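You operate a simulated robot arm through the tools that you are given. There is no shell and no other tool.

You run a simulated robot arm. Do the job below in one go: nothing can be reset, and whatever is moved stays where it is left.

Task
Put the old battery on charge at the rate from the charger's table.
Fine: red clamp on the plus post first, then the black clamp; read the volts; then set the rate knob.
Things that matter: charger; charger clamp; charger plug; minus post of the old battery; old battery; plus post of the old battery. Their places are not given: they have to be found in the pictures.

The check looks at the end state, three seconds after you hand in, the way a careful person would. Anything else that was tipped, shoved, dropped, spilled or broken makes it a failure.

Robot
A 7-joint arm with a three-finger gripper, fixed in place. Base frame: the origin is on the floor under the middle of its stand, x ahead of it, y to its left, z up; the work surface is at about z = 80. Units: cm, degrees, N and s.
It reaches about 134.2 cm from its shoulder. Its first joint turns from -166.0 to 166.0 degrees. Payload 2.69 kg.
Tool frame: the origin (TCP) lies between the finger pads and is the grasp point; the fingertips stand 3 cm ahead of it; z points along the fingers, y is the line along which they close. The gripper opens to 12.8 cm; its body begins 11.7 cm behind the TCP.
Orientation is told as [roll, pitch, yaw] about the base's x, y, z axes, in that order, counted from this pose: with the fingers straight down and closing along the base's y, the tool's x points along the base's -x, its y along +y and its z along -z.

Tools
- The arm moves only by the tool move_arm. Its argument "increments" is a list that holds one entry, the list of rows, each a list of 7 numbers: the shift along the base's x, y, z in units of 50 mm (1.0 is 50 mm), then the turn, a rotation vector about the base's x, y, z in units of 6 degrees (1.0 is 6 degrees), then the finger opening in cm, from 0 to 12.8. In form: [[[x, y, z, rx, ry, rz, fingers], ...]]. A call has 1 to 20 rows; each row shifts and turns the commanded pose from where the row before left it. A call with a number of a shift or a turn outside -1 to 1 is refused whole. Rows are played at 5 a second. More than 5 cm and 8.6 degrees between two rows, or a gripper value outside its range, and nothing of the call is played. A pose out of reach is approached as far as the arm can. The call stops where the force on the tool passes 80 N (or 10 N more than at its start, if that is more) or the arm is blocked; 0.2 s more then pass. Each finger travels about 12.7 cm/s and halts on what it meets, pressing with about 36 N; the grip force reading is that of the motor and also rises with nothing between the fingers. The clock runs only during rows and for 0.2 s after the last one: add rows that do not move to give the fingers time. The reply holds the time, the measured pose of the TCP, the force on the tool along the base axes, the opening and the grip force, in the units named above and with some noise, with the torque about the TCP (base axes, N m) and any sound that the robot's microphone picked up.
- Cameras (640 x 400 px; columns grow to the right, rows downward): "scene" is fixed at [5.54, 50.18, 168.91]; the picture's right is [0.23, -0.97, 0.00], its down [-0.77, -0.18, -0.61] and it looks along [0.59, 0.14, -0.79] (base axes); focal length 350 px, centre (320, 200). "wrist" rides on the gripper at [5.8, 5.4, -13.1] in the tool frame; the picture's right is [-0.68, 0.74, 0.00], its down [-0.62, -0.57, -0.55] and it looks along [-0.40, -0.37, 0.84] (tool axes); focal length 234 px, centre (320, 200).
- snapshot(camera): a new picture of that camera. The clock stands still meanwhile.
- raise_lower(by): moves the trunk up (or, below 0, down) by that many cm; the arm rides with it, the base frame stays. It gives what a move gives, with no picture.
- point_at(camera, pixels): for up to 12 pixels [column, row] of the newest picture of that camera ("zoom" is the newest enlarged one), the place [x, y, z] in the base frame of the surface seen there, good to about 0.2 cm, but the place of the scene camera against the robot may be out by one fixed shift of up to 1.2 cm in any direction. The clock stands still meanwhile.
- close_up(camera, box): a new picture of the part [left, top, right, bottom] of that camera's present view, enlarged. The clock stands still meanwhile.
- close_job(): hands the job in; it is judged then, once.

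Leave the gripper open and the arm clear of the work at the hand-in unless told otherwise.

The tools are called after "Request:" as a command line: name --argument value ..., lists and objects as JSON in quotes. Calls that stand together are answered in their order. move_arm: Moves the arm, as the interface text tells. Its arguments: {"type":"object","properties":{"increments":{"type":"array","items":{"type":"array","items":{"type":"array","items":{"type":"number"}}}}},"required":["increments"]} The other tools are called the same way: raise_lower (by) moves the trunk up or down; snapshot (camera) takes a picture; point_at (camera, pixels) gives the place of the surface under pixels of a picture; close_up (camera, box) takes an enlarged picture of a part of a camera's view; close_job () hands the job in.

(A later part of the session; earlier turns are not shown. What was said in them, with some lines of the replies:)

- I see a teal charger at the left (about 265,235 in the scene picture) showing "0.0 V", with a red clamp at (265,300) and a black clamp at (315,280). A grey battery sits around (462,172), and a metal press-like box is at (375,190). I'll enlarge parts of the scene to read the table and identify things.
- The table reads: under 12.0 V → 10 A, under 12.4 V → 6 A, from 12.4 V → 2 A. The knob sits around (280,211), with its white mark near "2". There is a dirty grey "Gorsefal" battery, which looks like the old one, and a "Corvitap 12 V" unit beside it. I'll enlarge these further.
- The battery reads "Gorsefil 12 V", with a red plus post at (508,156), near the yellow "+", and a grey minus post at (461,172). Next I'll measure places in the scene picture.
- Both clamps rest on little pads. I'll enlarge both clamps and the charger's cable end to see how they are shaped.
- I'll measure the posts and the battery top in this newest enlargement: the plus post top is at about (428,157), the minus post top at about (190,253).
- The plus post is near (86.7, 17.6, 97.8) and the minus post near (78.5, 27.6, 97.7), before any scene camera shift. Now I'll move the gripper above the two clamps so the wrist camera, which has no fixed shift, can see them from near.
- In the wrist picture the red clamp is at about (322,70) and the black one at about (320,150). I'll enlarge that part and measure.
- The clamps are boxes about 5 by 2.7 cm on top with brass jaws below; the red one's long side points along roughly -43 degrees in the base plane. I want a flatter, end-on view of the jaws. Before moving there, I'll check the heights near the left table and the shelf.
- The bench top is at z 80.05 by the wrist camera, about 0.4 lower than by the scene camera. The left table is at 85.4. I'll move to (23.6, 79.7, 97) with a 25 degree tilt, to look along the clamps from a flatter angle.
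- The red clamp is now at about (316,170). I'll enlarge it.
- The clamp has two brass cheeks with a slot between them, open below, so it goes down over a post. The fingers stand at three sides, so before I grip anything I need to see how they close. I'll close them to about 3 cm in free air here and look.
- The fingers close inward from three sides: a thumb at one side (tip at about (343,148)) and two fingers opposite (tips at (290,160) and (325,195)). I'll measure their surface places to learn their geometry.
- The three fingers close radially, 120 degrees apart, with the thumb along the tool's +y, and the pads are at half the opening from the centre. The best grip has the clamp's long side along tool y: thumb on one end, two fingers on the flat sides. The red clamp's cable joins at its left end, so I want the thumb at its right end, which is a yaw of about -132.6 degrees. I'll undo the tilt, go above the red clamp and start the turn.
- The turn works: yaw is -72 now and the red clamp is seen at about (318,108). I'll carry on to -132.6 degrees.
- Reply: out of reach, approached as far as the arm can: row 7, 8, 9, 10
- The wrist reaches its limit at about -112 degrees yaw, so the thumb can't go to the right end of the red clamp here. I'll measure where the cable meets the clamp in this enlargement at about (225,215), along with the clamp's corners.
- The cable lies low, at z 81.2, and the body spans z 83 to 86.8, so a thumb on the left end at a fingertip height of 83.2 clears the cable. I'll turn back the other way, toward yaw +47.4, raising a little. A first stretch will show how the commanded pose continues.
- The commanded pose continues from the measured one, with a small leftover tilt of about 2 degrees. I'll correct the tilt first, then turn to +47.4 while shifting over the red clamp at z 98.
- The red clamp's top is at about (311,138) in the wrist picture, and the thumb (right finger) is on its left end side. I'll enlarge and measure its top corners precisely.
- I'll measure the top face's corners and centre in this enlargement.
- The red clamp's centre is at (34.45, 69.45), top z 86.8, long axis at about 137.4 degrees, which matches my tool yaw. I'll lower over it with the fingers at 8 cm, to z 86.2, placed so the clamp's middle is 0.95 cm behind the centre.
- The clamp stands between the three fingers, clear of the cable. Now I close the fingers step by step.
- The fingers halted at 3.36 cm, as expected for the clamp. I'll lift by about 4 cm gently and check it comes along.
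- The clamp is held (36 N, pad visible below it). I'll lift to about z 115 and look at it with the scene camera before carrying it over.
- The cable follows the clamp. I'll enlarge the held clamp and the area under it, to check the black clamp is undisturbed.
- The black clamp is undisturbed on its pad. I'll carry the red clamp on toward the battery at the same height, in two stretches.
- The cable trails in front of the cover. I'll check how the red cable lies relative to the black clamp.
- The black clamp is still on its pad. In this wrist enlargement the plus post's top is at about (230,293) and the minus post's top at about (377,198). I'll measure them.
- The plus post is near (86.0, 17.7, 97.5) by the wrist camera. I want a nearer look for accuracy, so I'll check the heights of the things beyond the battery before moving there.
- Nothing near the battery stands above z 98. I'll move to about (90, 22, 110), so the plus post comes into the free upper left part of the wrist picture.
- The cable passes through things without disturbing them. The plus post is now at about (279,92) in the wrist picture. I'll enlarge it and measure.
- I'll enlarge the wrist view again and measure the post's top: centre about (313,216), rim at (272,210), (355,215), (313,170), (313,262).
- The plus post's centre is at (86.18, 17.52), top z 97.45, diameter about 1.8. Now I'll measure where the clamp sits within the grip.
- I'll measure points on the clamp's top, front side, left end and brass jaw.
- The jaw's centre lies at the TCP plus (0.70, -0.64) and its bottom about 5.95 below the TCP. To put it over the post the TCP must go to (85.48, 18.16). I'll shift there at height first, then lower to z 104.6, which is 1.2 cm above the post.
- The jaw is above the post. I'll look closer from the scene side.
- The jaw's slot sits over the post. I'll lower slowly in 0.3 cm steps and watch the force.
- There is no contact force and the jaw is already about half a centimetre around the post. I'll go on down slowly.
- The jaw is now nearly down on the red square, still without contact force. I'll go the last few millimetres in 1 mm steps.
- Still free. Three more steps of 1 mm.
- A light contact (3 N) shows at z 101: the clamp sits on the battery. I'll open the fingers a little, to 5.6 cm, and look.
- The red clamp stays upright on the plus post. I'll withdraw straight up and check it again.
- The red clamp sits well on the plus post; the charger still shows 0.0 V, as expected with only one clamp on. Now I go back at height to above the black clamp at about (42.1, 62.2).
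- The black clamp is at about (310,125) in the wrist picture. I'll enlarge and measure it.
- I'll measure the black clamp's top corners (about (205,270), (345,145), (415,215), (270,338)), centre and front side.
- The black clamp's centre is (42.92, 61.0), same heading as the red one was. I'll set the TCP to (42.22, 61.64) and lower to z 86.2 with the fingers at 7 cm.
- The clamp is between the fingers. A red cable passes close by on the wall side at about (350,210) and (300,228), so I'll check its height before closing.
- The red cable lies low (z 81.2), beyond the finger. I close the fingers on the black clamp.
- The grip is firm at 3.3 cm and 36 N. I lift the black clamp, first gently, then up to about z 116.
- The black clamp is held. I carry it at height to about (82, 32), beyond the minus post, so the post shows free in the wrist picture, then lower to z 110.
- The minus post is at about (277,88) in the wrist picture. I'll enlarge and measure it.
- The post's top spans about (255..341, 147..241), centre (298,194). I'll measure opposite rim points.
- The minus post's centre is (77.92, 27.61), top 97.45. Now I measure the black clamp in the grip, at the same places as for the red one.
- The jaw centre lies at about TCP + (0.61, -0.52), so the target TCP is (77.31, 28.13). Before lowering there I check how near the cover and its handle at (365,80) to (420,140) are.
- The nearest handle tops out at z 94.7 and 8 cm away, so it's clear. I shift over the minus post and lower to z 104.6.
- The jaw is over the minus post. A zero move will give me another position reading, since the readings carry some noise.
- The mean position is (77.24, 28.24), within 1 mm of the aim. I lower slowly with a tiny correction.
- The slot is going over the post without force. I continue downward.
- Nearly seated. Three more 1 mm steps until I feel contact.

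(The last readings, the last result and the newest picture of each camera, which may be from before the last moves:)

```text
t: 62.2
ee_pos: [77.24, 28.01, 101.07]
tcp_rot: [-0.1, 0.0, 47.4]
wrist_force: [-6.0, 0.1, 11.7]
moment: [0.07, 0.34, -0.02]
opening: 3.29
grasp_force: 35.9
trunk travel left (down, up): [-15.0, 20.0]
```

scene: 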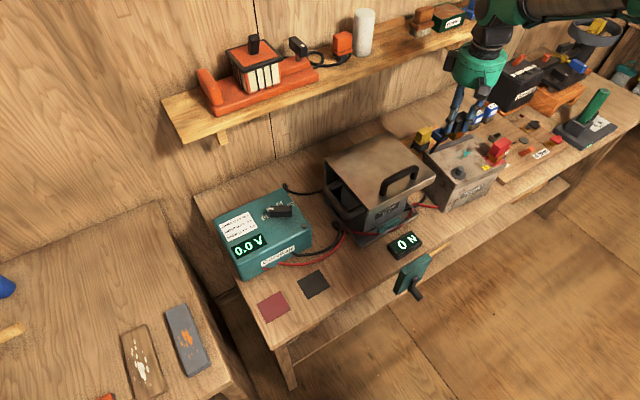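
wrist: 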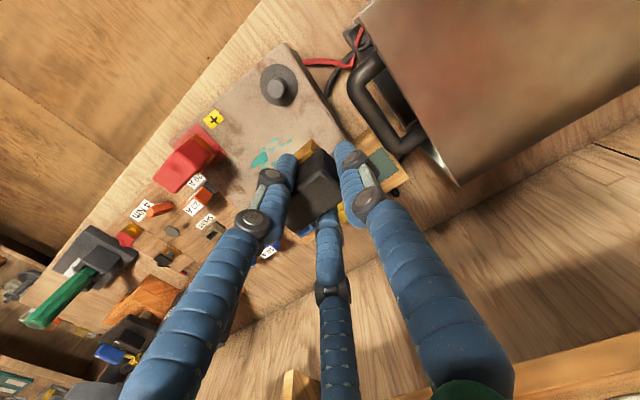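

Contact shows (about 12 N), so it's seated. I ease up a hair and open the fingers to 5.6 cm.

Request:
move_arm --increments '[[[0, 0, 0.04, 0, 0, 0, 0], [0, 0, 0, 0, 0, 0, 3.0], [0, 0, 0, 0, 0, 0, 3.6], [0, 0, 0, 0, 0, 0, 4.2], [0, 0, 0, 0, 0, 0, 5.0], [0, 0, 0, 0, 0, 0, 5.6], [0, 0, 0, 0, 0, 0, 5.6]]]'

Request:
close_up --camera "scene" --box '[430, 140, 520, 190]'

Request:
snapshot --camera "scene"

Request:
snapshot --camera "wrist"

```text
t: 63.8
ee_pos: [77.27, 28.17, 101.2]
tcp_rot: [0.0, 0.0, 47.5]
wrist_force: [0.9, -0.7, 0.6]
moment: [-0.01, 0.02, -0.02]
opening: 5.61
grasp_force: 0.1
trunk travel left (down, up): [-15.0, 20.0]
```

```text
7.11 times, centred on (475, 165) of scene
```

zoom: 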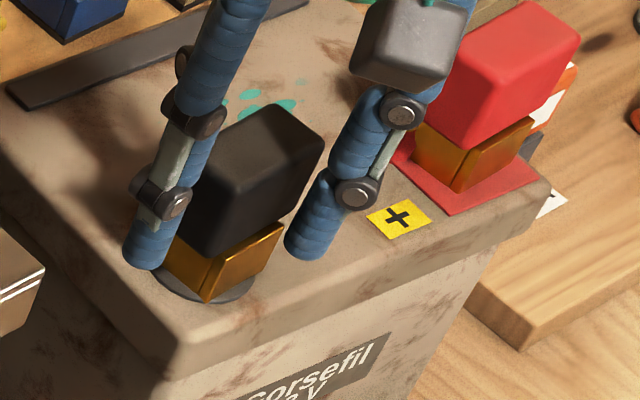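

```text
taken
```

scene: 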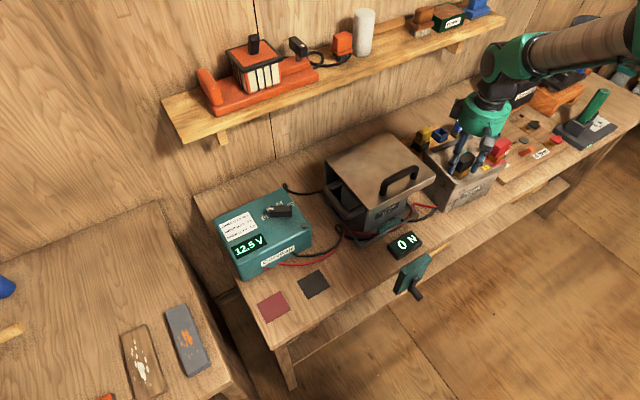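

```text
taken
```

wrist: 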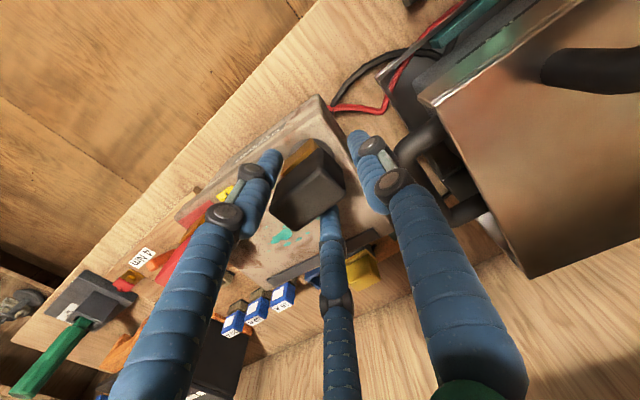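

The charger now shows a voltage. I'll enlarge the display, the table and the knob.

Request:
close_up --camera "scene" --box '[225, 225, 275, 260]'

Request:
close_up --camera "scene" --box '[250, 190, 310, 228]'

Request:
close_up --camera "scene" --box '[210, 205, 270, 245]'

```text
11.43 times, centred on (250, 242) of scene
```

zoom: 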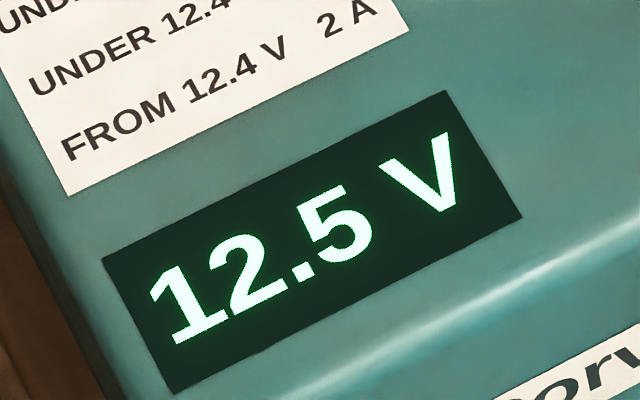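

```text
10.53 times, centred on (280, 209) of scene
```

zoom: 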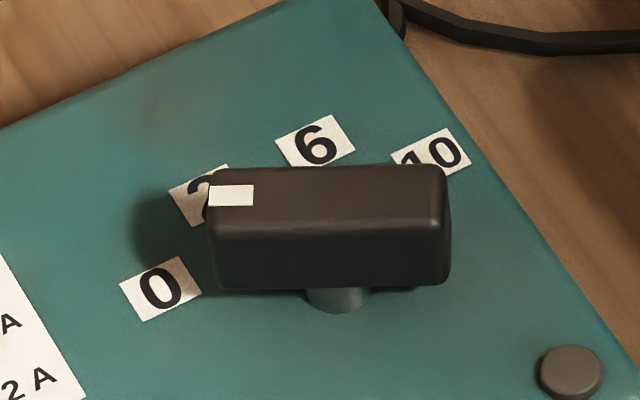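

```text
10.00 times, centred on (240, 225) of scene
```

zoom: 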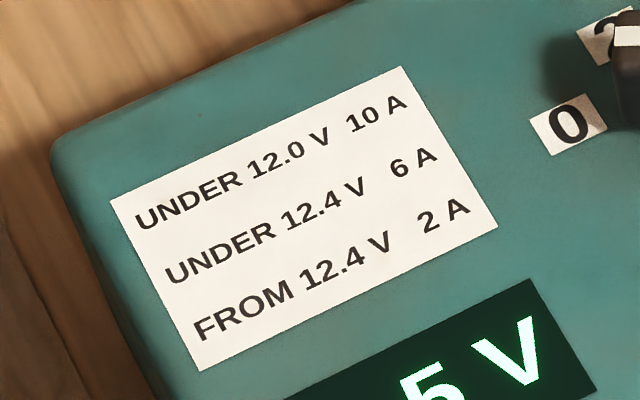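

The display reads 12.5 V, so by the table ("from 12.4 V") the rate is 2 A. First I withdraw straight up from the minus post and check the clamps.

Request:
move_arm --increments '[[[0, 0, 0.1, 0, 0, 0, 5.8], [0, 0, 0.2, 0, 0, 0, 5.8], [0, 0, 0.4, 0, 0, 0, 5.8], [0, 0, 0.5, 0, 0, 0, 5.8], [0, 0, 0.6, 0, 0, 0, 5.8], [0, 0, 0.6, 0, 0, 0, 5.8], [0, 0, 0.7, 0, 0, 0, 5.8], [0, 0, 0.3, 0, 0, 0, 5.8]]]'

Request:
close_up --camera "scene" --box '[430, 130, 530, 200]'

Request:
close_up --camera "scene" --box '[250, 190, 310, 228]'

Request:
point_at --camera "zoom" --pixels '[[160, 290], [187, 200], [315, 145], [432, 158], [231, 195], [330, 195], [430, 190], [338, 305], [320, 250], [440, 250], [218, 260], [570, 370]]'

```text
t: 65.6
ee_pos: [77.19, 28.01, 118.28]
tcp_rot: [0.0, 0.1, 47.3]
wrist_force: [-0.1, -0.3, -0.6]
moment: [0.01, 0.01, -0.02]
opening: 5.78
grasp_force: 0.0
trunk travel left (down, up): [-15.0, 20.0]
```

```text
5.71 times, centred on (480, 165) of scene
```

zoom: 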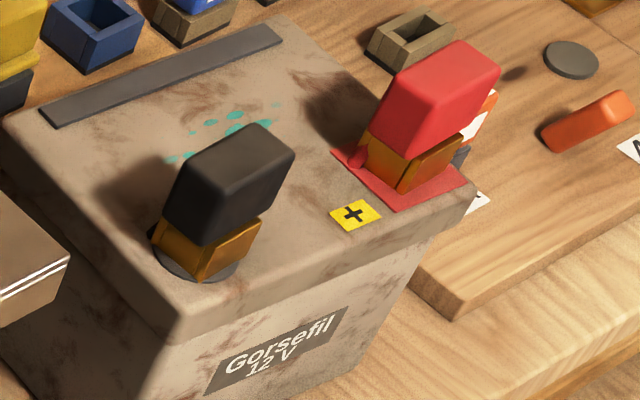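

```text
10.53 times, centred on (280, 209) of scene
```

zoom: 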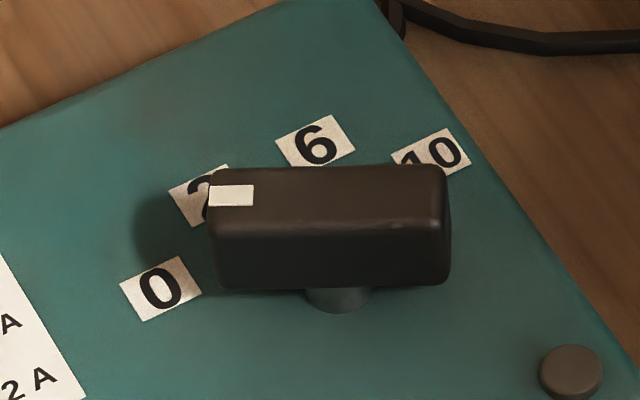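

```text
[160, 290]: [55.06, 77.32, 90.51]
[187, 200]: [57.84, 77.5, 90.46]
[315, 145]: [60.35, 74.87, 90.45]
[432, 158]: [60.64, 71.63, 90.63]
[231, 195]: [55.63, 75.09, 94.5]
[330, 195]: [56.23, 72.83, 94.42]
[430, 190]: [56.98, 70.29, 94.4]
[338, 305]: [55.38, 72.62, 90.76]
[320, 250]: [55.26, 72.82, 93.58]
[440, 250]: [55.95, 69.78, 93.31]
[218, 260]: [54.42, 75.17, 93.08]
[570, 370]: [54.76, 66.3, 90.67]
```

Both clamps sit well. From the measured label places around the knob's middle (56.2, 72.9), "0" lies at about 104°, "2" at about 66°, "6" at about 25° and "10" at about -16°. The handle's marked end points at about 106°, so the knob is at "0" now and needs a turn of about -40° to "2". I'll move above the knob with the tool turned to yaw 105.5, so the bar lies along tool x.

Request:
move_arm --increments '[[[-0.306, 0.643, 0, 0, 0, 0.968, 6], [-0.306, 0.643, 0, 0, 0, 0.968, 7], [-0.306, 0.643, 0, 0, 0, 0.968, 8], [-0.306, 0.643, 0, 0, 0, 0.968, 8], [-0.306, 0.643, 0, 0, 0, 0.968, 8], [-0.306, 0.643, 0, 0, 0, 0.968, 8], [-0.306, 0.643, 0, 0, 0, 0.968, 8], [-0.306, 0.643, 0, 0, 0, 0.968, 8], [-0.306, 0.643, 0, 0, 0, 0.968, 8], [-0.306, 0.643, 0, 0, 0, 0.968, 8], [-0.306, 0.643, 0, 0, 0, 0, 8], [-0.306, 0.643, 0, 0, 0, 0, 8], [-0.306, 0.643, 0, 0, 0, 0, 8], [-0.306, 0.643, 0, 0, 0, 0, 8], [0, 0, -0.565, 0, 0, 0, 8], [0, 0, -0.565, 0, 0, 0, 8], [0, 0, -0.565, 0, 0, 0, 8], [0, 0, -0.565, 0, 0, 0, 8], [0, 0, 0, 0, 0, 0, 8]]]'

Request:
snapshot --camera "wrist"

Request:
snapshot --camera "scene"

```text
t: 69.6
ee_pos: [55.66, 73.13, 106.92]
tcp_rot: [0.0, 0.1, 105.4]
wrist_force: [-0.2, 0.4, -0.5]
moment: [-0.02, 0.04, 0.0]
opening: 7.96
grasp_force: 0.1
trunk travel left (down, up): [-15.0, 20.0]
```

```text
taken
```

wrist: 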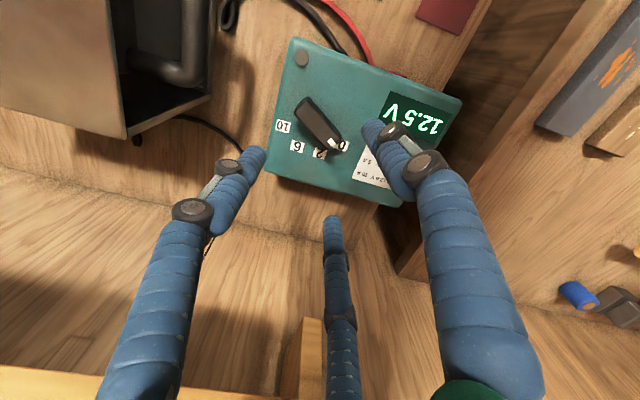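

```text
taken
```

scene: 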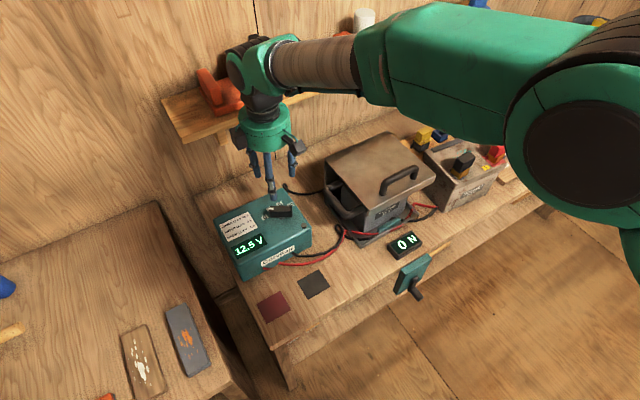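

The knob is at about (318,122) in the wrist picture. I'll enlarge it and measure its bar and labels.

Request:
close_up --camera "wrist" --box '[265, 85, 365, 165]'

```text
5.00 times, centred on (315, 125) of wrist
```

zoom: 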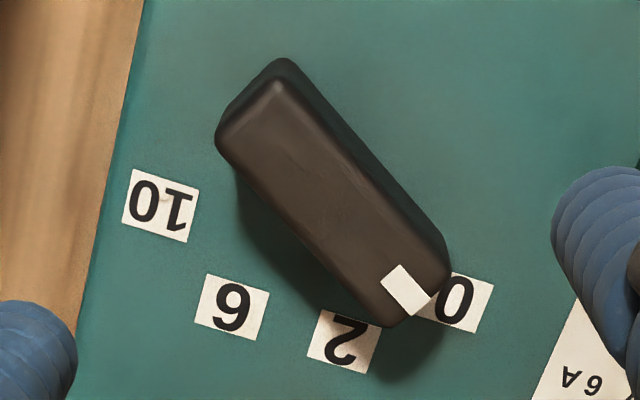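

I'll measure the four labels and the bar's top face corners and ends.

Request:
point_at --camera "zoom" --pixels '[[160, 205], [232, 307], [345, 341], [458, 302], [278, 88], [224, 140], [388, 317], [440, 270], [332, 203], [405, 290], [250, 112], [360, 160]]'

Request:
point_at --camera "zoom" --pixels '[[310, 110], [400, 200], [300, 80], [440, 235], [300, 240], [340, 280], [360, 195], [305, 215], [330, 95], [200, 80], [480, 200], [560, 60]]'

```text
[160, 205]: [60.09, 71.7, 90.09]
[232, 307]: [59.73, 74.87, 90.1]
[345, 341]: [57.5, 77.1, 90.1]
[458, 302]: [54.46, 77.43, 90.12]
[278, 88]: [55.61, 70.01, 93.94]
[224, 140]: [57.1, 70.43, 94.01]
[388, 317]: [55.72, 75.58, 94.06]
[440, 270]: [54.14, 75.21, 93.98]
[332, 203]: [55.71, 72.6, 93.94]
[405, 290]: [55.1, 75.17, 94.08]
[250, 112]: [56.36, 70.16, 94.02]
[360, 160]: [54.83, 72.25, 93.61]
```

```text
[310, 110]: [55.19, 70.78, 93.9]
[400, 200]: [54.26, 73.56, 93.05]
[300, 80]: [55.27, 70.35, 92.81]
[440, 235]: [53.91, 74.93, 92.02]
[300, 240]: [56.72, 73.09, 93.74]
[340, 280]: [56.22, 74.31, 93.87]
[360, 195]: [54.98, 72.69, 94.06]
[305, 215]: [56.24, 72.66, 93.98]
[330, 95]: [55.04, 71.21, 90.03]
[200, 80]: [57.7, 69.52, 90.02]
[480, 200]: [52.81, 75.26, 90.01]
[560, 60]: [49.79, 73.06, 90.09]
```

The wrist camera gives the knob axis at (55.6, 72.8); labels at: 0 → 103°, 2 → 65°, 6 → 26°, 10 → -14°. The bar points at 105.4° ("0"), is 2.2 cm wide, 5.9 cm long, and its top is at z 94. I'll lower with the fingers open at 8 cm and the thumb on the front side, TCP at (56.23, 72.97), down to z 94.3.

Request:
move_arm --increments '[[[0.114, -0.032, -0.3, 0, 0, 0, 8], [0, 0, -0.5, 0, 0, 0, 8], [0, 0, -0.5, 0, 0, 0, 8], [0, 0, -0.4, 0, 0, 0, 8], [0, 0, -0.3, 0, 0, 0, 8], [0, 0, -0.2, 0, 0, 0, 8], [0, 0, -0.2, 0, 0, 0, 8], [0, 0, -0.12, 0, 0, 0, 8], [0, 0, 0, 0, 0, 0, 8]]]'

Request:
snapshot --camera "wrist"

Request:
close_up --camera "wrist" --box '[240, 90, 400, 240]'

Request:
close_up --camera "scene" --box '[220, 150, 330, 250]'

```text
t: 71.6
ee_pos: [56.4, 73.06, 94.28]
tcp_rot: [0.2, 0.0, 105.6]
wrist_force: [-0.1, 0.0, -0.1]
moment: [-0.01, -0.02, -0.05]
opening: 8.01
grasp_force: 0.0
trunk travel left (down, up): [-15.0, 20.0]
```

```text
taken
```

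wrist: 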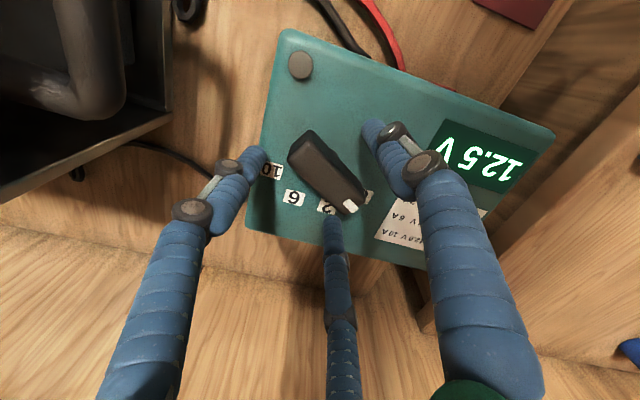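

```text
2.67 times, centred on (320, 165) of wrist
```

zoom: 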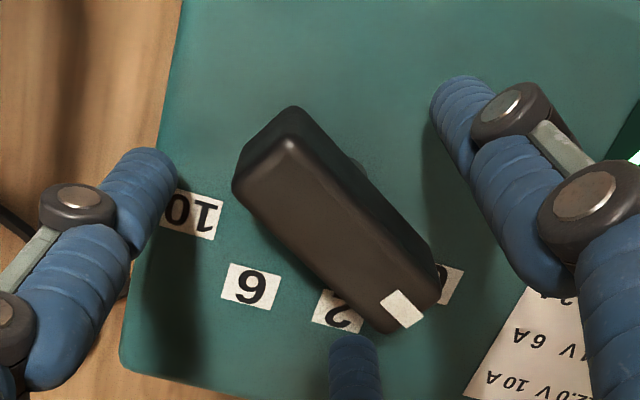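

```text
4.00 times, centred on (275, 200) of scene
```

zoom: 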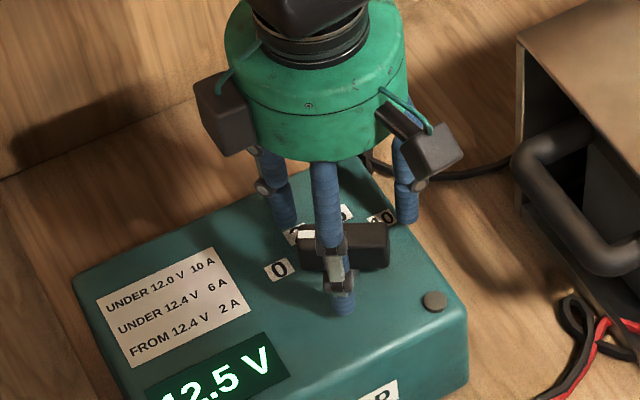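

The bar lies between the three fingers. I bring the fingers in to 4.3 cm, still without touching, and check.

Request:
move_arm --increments '[[[-0.02, -0.01, 0, 0, 0, 0, 7], [0, 0, 0, 0, 0, 0, 6], [0, 0, 0, 0, 0, 0, 5], [0, 0, 0, 0, 0, 0, 4.3], [0, 0, 0, 0, 0, 0, 4.3]]]'

Request:
snapshot --camera "wrist"

Request:
close_up --camera "wrist" --box '[240, 90, 400, 240]'

Request:
close_up --camera "scene" --box '[250, 180, 320, 235]'

```text
t: 72.8
ee_pos: [56.3, 72.8, 94.17]
tcp_rot: [0.0, 0.0, 105.4]
wrist_force: [0.4, 0.7, -0.1]
moment: [-0.02, 0.01, 0.02]
opening: 4.3
grasp_force: 0.1
trunk travel left (down, up): [-15.0, 20.0]
```

```text
taken
```

wrist: 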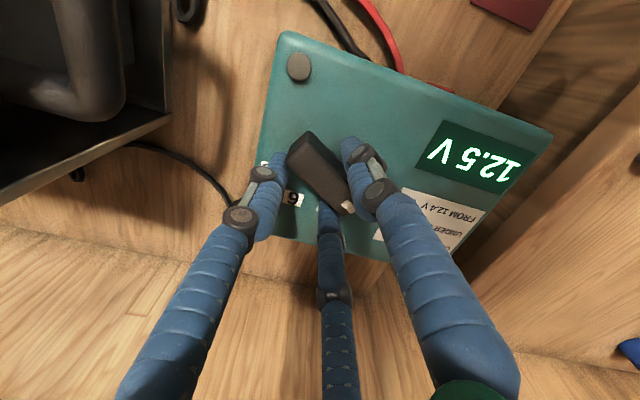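

```text
2.67 times, centred on (320, 165) of wrist
```

zoom: 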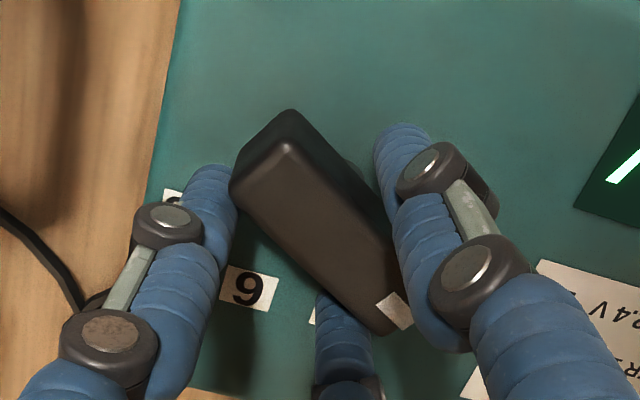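

```text
7.27 times, centred on (285, 208) of scene
```

zoom: 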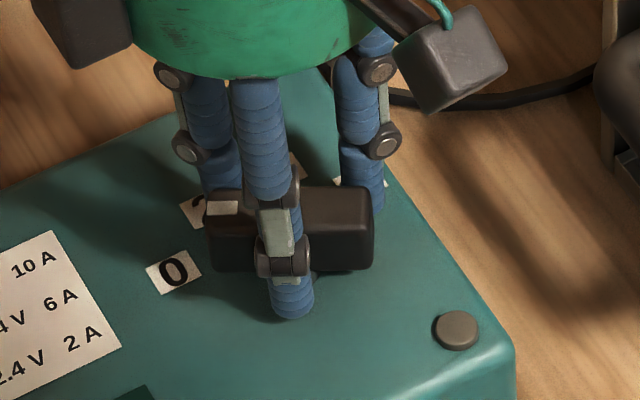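

The fingers stand free on both sides of the bar, near its ends, with the thumb at the front. I close to 3.8 cm and turn the first 15 degrees clockwise about the knob's axis, watching the forces.

Request:
move_arm --increments '[[[0, 0, 0, 0, 0, 0, 3.9], [0, 0, 0, 0, 0, 0, 3.8], [0.0006, -0.0067, 0, 0, 0, -0.5, 3.8], [0.0006, -0.0067, 0, 0, 0, -0.5, 3.8], [0.0006, -0.0067, 0, 0, 0, -0.5, 3.8], [0.0006, -0.0067, 0, 0, 0, -0.5, 3.8], [0.0006, -0.0067, 0, 0, 0, -0.5, 3.8], [0, 0, 0, 0, 0, 0, 3.8]]]'

Request:
snapshot --camera "wrist"

Request:
close_up --camera "wrist" --box '[240, 90, 400, 240]'

Request:
close_up --camera "scene" --box '[210, 180, 330, 290]'

```text
t: 74.6
ee_pos: [56.25, 72.58, 94.18]
tcp_rot: [0.1, 0.2, 90.5]
wrist_force: [-1.0, -0.1, 0.2]
moment: [0.01, -0.02, 0.02]
opening: 3.81
grasp_force: 0.0
trunk travel left (down, up): [-15.0, 20.0]
```

```text
taken
```

wrist: 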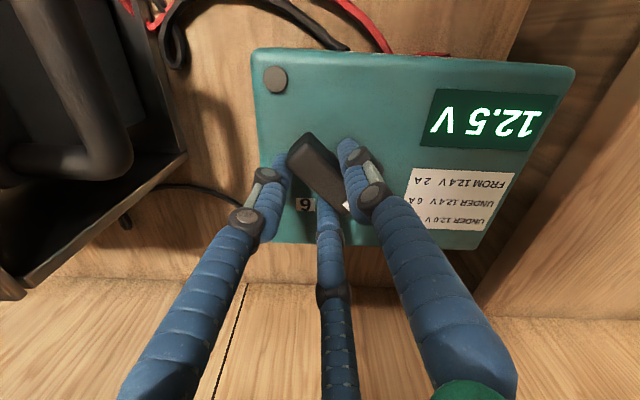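

```text
2.67 times, centred on (320, 165) of wrist
```

zoom: 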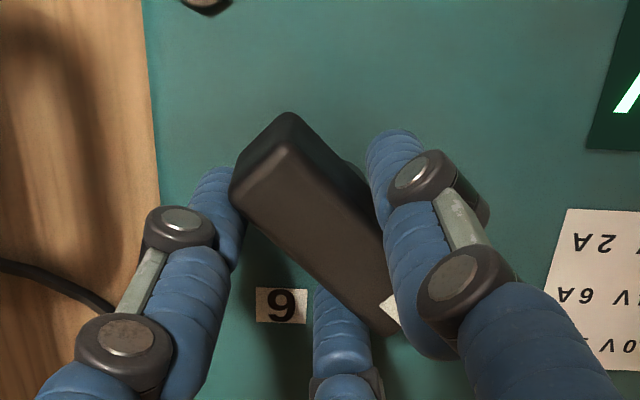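

```text
3.64 times, centred on (270, 235) of scene
```

zoom: 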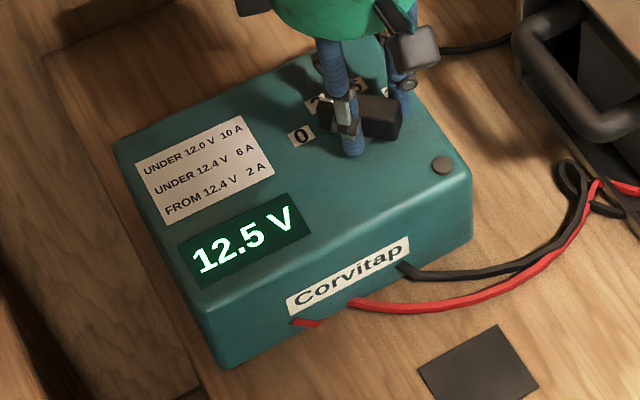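

The knob turns along with the fingers, with no noticeable force. I continue by another 24 degrees and check.

Request:
move_arm --increments '[[[0.0006, -0.0067, 0, 0, 0, -0.5, 3.8], [0.0006, -0.0067, 0, 0, 0, -0.5, 3.8], [-0.0019, -0.0065, 0, 0, 0, -0.5, 3.8], [-0.0019, -0.0065, 0, 0, 0, -0.5, 3.8], [-0.0019, -0.0065, 0, 0, 0, -0.5, 3.8], [-0.0019, -0.0065, 0, 0, 0, -0.5, 3.8], [-0.0019, -0.0065, 0, 0, 0, -0.5, 3.8], [-0.0019, -0.0065, 0, 0, 0, -0.5, 3.8], [0, 0, 0, 0, 0, 0, 3.8]]]'

Request:
snapshot --camera "wrist"

Request:
close_up --camera "wrist" --box '[240, 90, 400, 240]'

Request:
close_up --camera "scene" --box '[250, 180, 320, 235]'

```text
t: 76.6
ee_pos: [56.25, 72.41, 94.28]
tcp_rot: [0.0, 0.0, 66.6]
wrist_force: [0.3, -0.2, -0.4]
moment: [0.0, -0.01, 0.02]
opening: 3.8
grasp_force: 0.0
trunk travel left (down, up): [-15.0, 20.0]
```

```text
taken
```

wrist: 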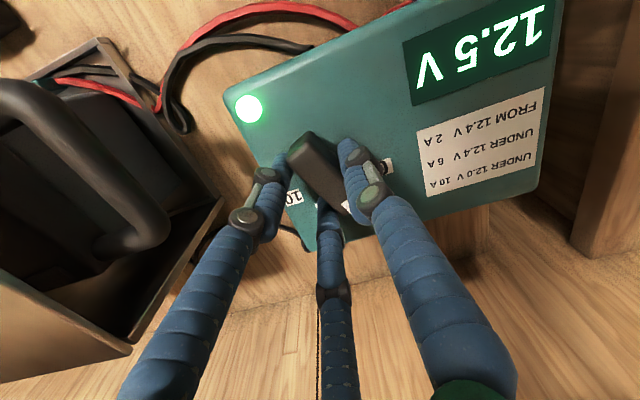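

```text
2.67 times, centred on (320, 165) of wrist
```

zoom: 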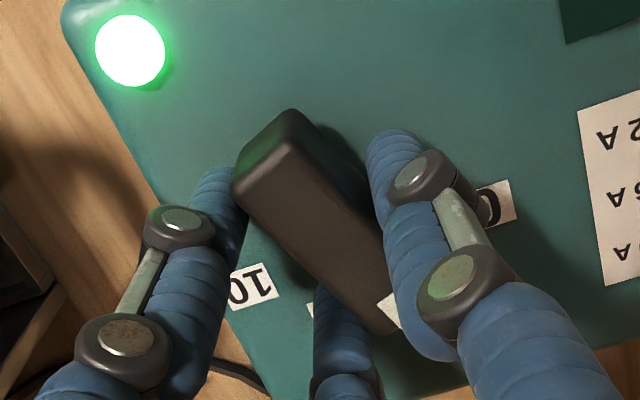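

```text
7.27 times, centred on (285, 208) of scene
```

zoom: 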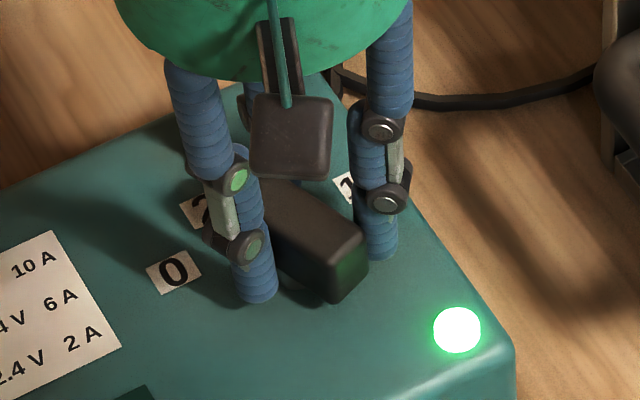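

The lamp on the charger has lit green. I'll measure the bar's present direction against the "2".

Request:
close_up --camera "wrist" --box '[270, 120, 370, 220]'

Request:
point_at --camera "zoom" --pixels '[[215, 195], [280, 135], [330, 340], [400, 300], [320, 230], [240, 230], [300, 310], [320, 160], [380, 240]]'

```text
4.00 times, centred on (320, 170) of wrist
```

zoom: 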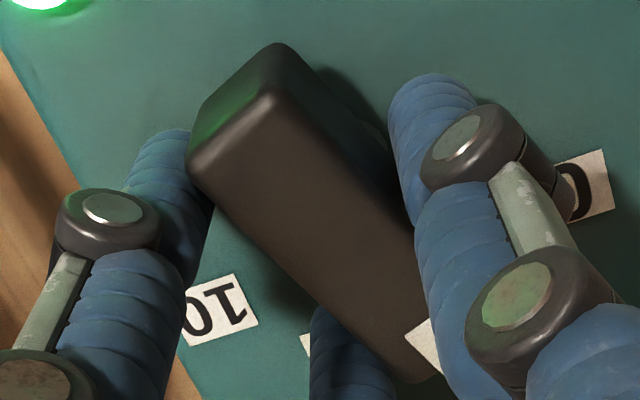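

```text
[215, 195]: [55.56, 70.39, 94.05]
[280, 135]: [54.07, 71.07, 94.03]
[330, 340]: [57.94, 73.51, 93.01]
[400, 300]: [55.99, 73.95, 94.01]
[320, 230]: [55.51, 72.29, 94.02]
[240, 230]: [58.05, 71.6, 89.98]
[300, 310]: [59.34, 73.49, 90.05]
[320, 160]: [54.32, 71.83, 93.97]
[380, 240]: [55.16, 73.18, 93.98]
```

The bar seems at around 66 to 69 degrees. I'll open the fingers and rise to measure it without obstruction.

Request:
move_arm --increments '[[[0, 0, 0, 0, 0, 0, 4.5], [0, 0, 0, 0, 0, 0, 6], [0, 0, 0, 0, 0, 0, 8], [0, 0, 0, 0, 0, 0, 8], [0, 0, 0.3, 0, 0, 0, 8], [0, 0, 0.5, 0, 0, 0, 8], [0, 0, 0.6, 0, 0, 0, 8], [0, 0, 0.6, 0, 0, 0, 8], [0, 0, 0.5, 0, 0, 0, 8], [0, 0, 0, 0, 0, 0, 8]]]'

Request:
snapshot --camera "wrist"

Request:
close_up --camera "wrist" --box '[265, 85, 365, 165]'

```text
t: 78.8
ee_pos: [56.3, 72.39, 106.88]
tcp_rot: [0.0, 0.1, 66.5]
wrist_force: [-0.1, 0.2, 0.4]
moment: [0.02, -0.04, 0.0]
opening: 8.01
grasp_force: 0.1
trunk travel left (down, up): [-15.0, 20.0]
```

```text
taken
```

wrist: 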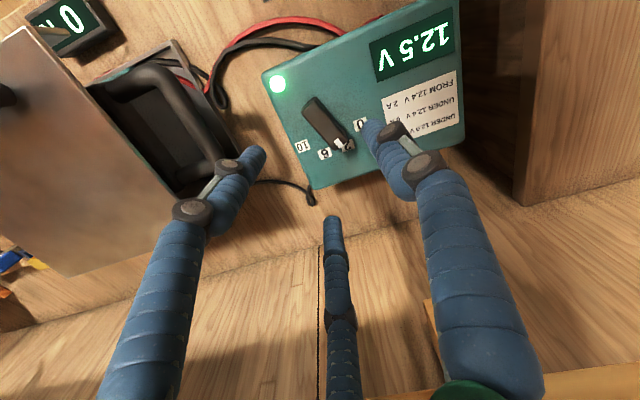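

```text
5.00 times, centred on (315, 125) of wrist
```

zoom: 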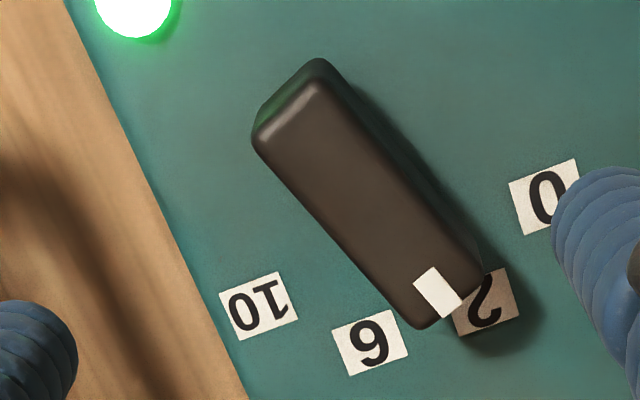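

The mark now points at the "2", just as it did at the "0" before. I'll measure the bar's top corners and the labels again.

Request:
point_at --camera "zoom" --pixels '[[315, 92], [264, 142], [420, 316], [470, 272], [365, 205], [439, 292], [258, 305], [370, 343], [492, 300], [543, 195], [340, 225], [395, 190]]'

Request:
close_up --camera "scene" --box '[210, 180, 330, 290]'

```text
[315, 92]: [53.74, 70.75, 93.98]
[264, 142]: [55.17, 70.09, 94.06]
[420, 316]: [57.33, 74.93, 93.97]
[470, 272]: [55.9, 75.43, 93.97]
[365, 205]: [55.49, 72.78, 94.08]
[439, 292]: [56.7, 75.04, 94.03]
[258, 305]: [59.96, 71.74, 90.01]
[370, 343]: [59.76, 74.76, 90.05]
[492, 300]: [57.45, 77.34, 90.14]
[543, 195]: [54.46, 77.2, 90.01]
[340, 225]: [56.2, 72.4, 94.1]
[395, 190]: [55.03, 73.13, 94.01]
```

```text
3.64 times, centred on (270, 235) of scene
```

zoom: 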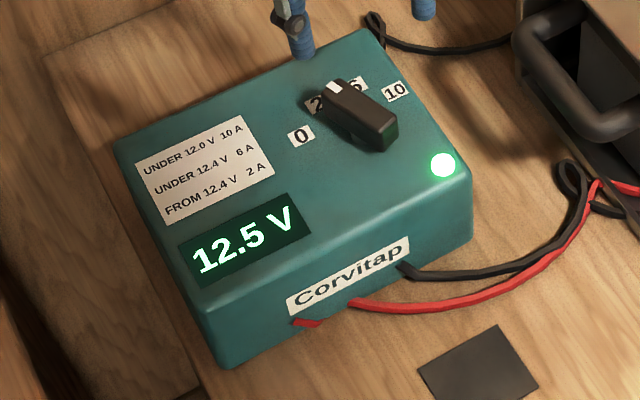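

The bar now points at 65.6 degrees and the "2" label lies at 65 degrees; the lamp is green and the display reads 12.5 V, so 2 A is set correctly. The charger hasn't moved. I now raise the arm clear, open the gripper fully and check everything.

Request:
move_arm --increments '[[[0, 0, 0.6, 0, 0, 0, 8], [0, 0, 0.7, 0, 0, 0, 8], [0, 0, 0.7, 0, 0, 0, 8], [0, 0, 0.7, 0, 0, 0, 8], [-0.2, -0.4, 0.6, 0, 0, 0, 8], [-0.3, -0.5, 0.4, 0, 0, 0, 9], [-0.3, -0.6, 0.2, 0, 0, 0, 10], [-0.3, -0.6, 0, 0, 0, 0, 11], [-0.3, -0.6, 0, 0, 0, 0, 12], [-0.3, -0.6, 0, 0, 0, 0, 12.8], [-0.3, -0.6, 0, 0, 0, 0, 12.8], [0, 0, 0, 0, 0, 0, 12.8], [0, 0, 0, 0, 0, 0, 12.8]]]'

Request:
snapshot --camera "scene"

Request:
snapshot --camera "wrist"

```text
t: 81.6
ee_pos: [46.21, 52.76, 126.4]
tcp_rot: [0.0, 0.1, 66.5]
wrist_force: [0.2, 0.8, -0.6]
moment: [-0.04, 0.07, -0.01]
opening: 12.79
grasp_force: 0.1
trunk travel left (down, up): [-15.0, 20.0]
```

```text
taken
```

scene: 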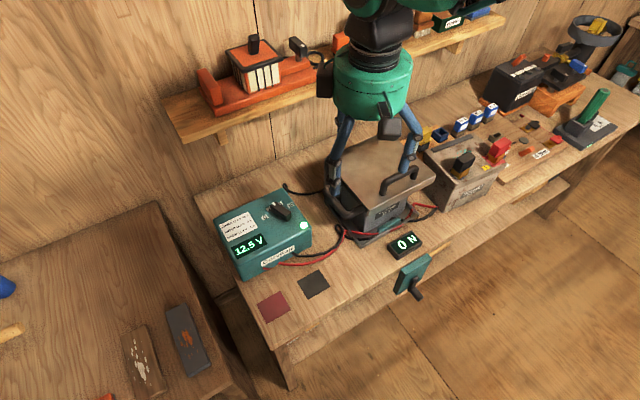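

```text
taken
```

wrist: 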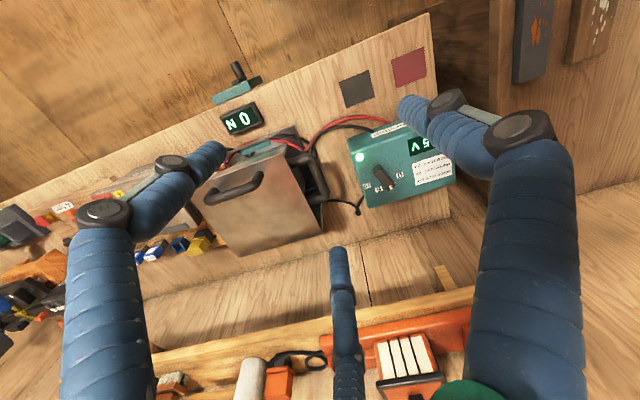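

The arm is clear. A last close look at the clamps, the charger and the surroundings.

Request:
close_up --camera "scene" --box '[420, 110, 540, 210]'

Request:
close_up --camera "scene" --box '[210, 180, 330, 290]'

Request:
close_up --camera "scene" --box '[300, 130, 450, 310]'

```text
4.00 times, centred on (480, 160) of scene
```

zoom: 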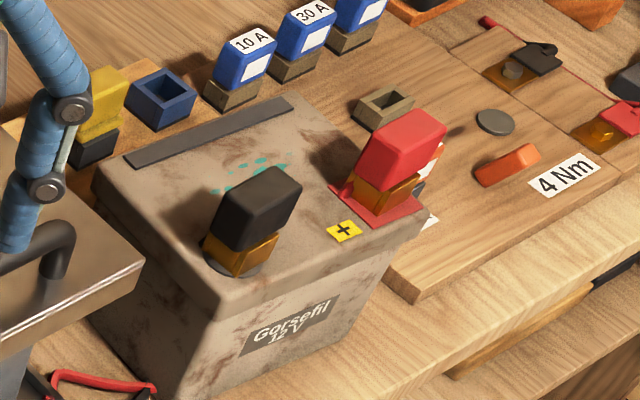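

```text
3.64 times, centred on (270, 235) of scene
```

zoom: 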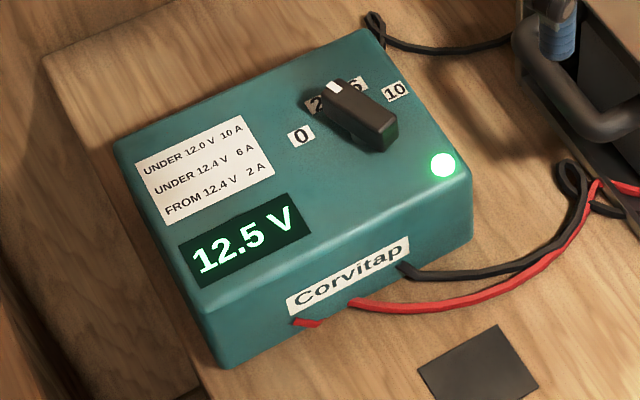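

```text
2.22 times, centred on (375, 220) of scene
```

zoom: 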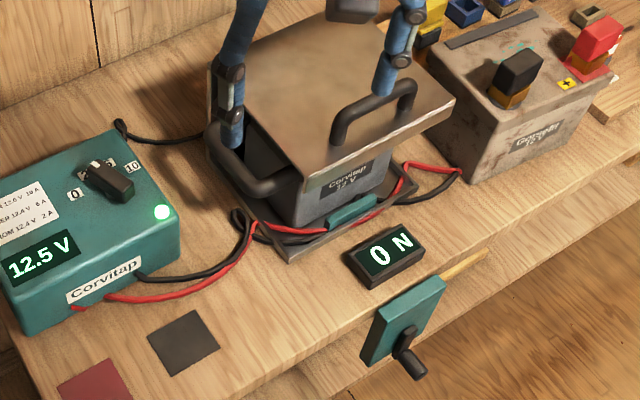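

All is in order: the red clamp is on the plus post and the black clamp on the minus post. The display reads 12.5 V, the knob is at 2, the lamp is green, and nothing else has moved. The gripper is open and the arm is clear, so I hand in.

Request:
close_job

```text
The job is handed in.
```

The old battery is on charge at 2 A, and the job is handed in.

- **Clamps:** the red clamp went on the plus post first, then the black clamp on the minus post. Both are seated on their posts.
- **Volts:** the charger read 12.5 V, and its table gives 2 A from 12.4 V up.
- **Rate knob:** it started at 0 and now points at 2. The charger's lamp lit green when it was turned.

The last pictures showed nothing else moved. The gripper is open and the arm is clear of the work.
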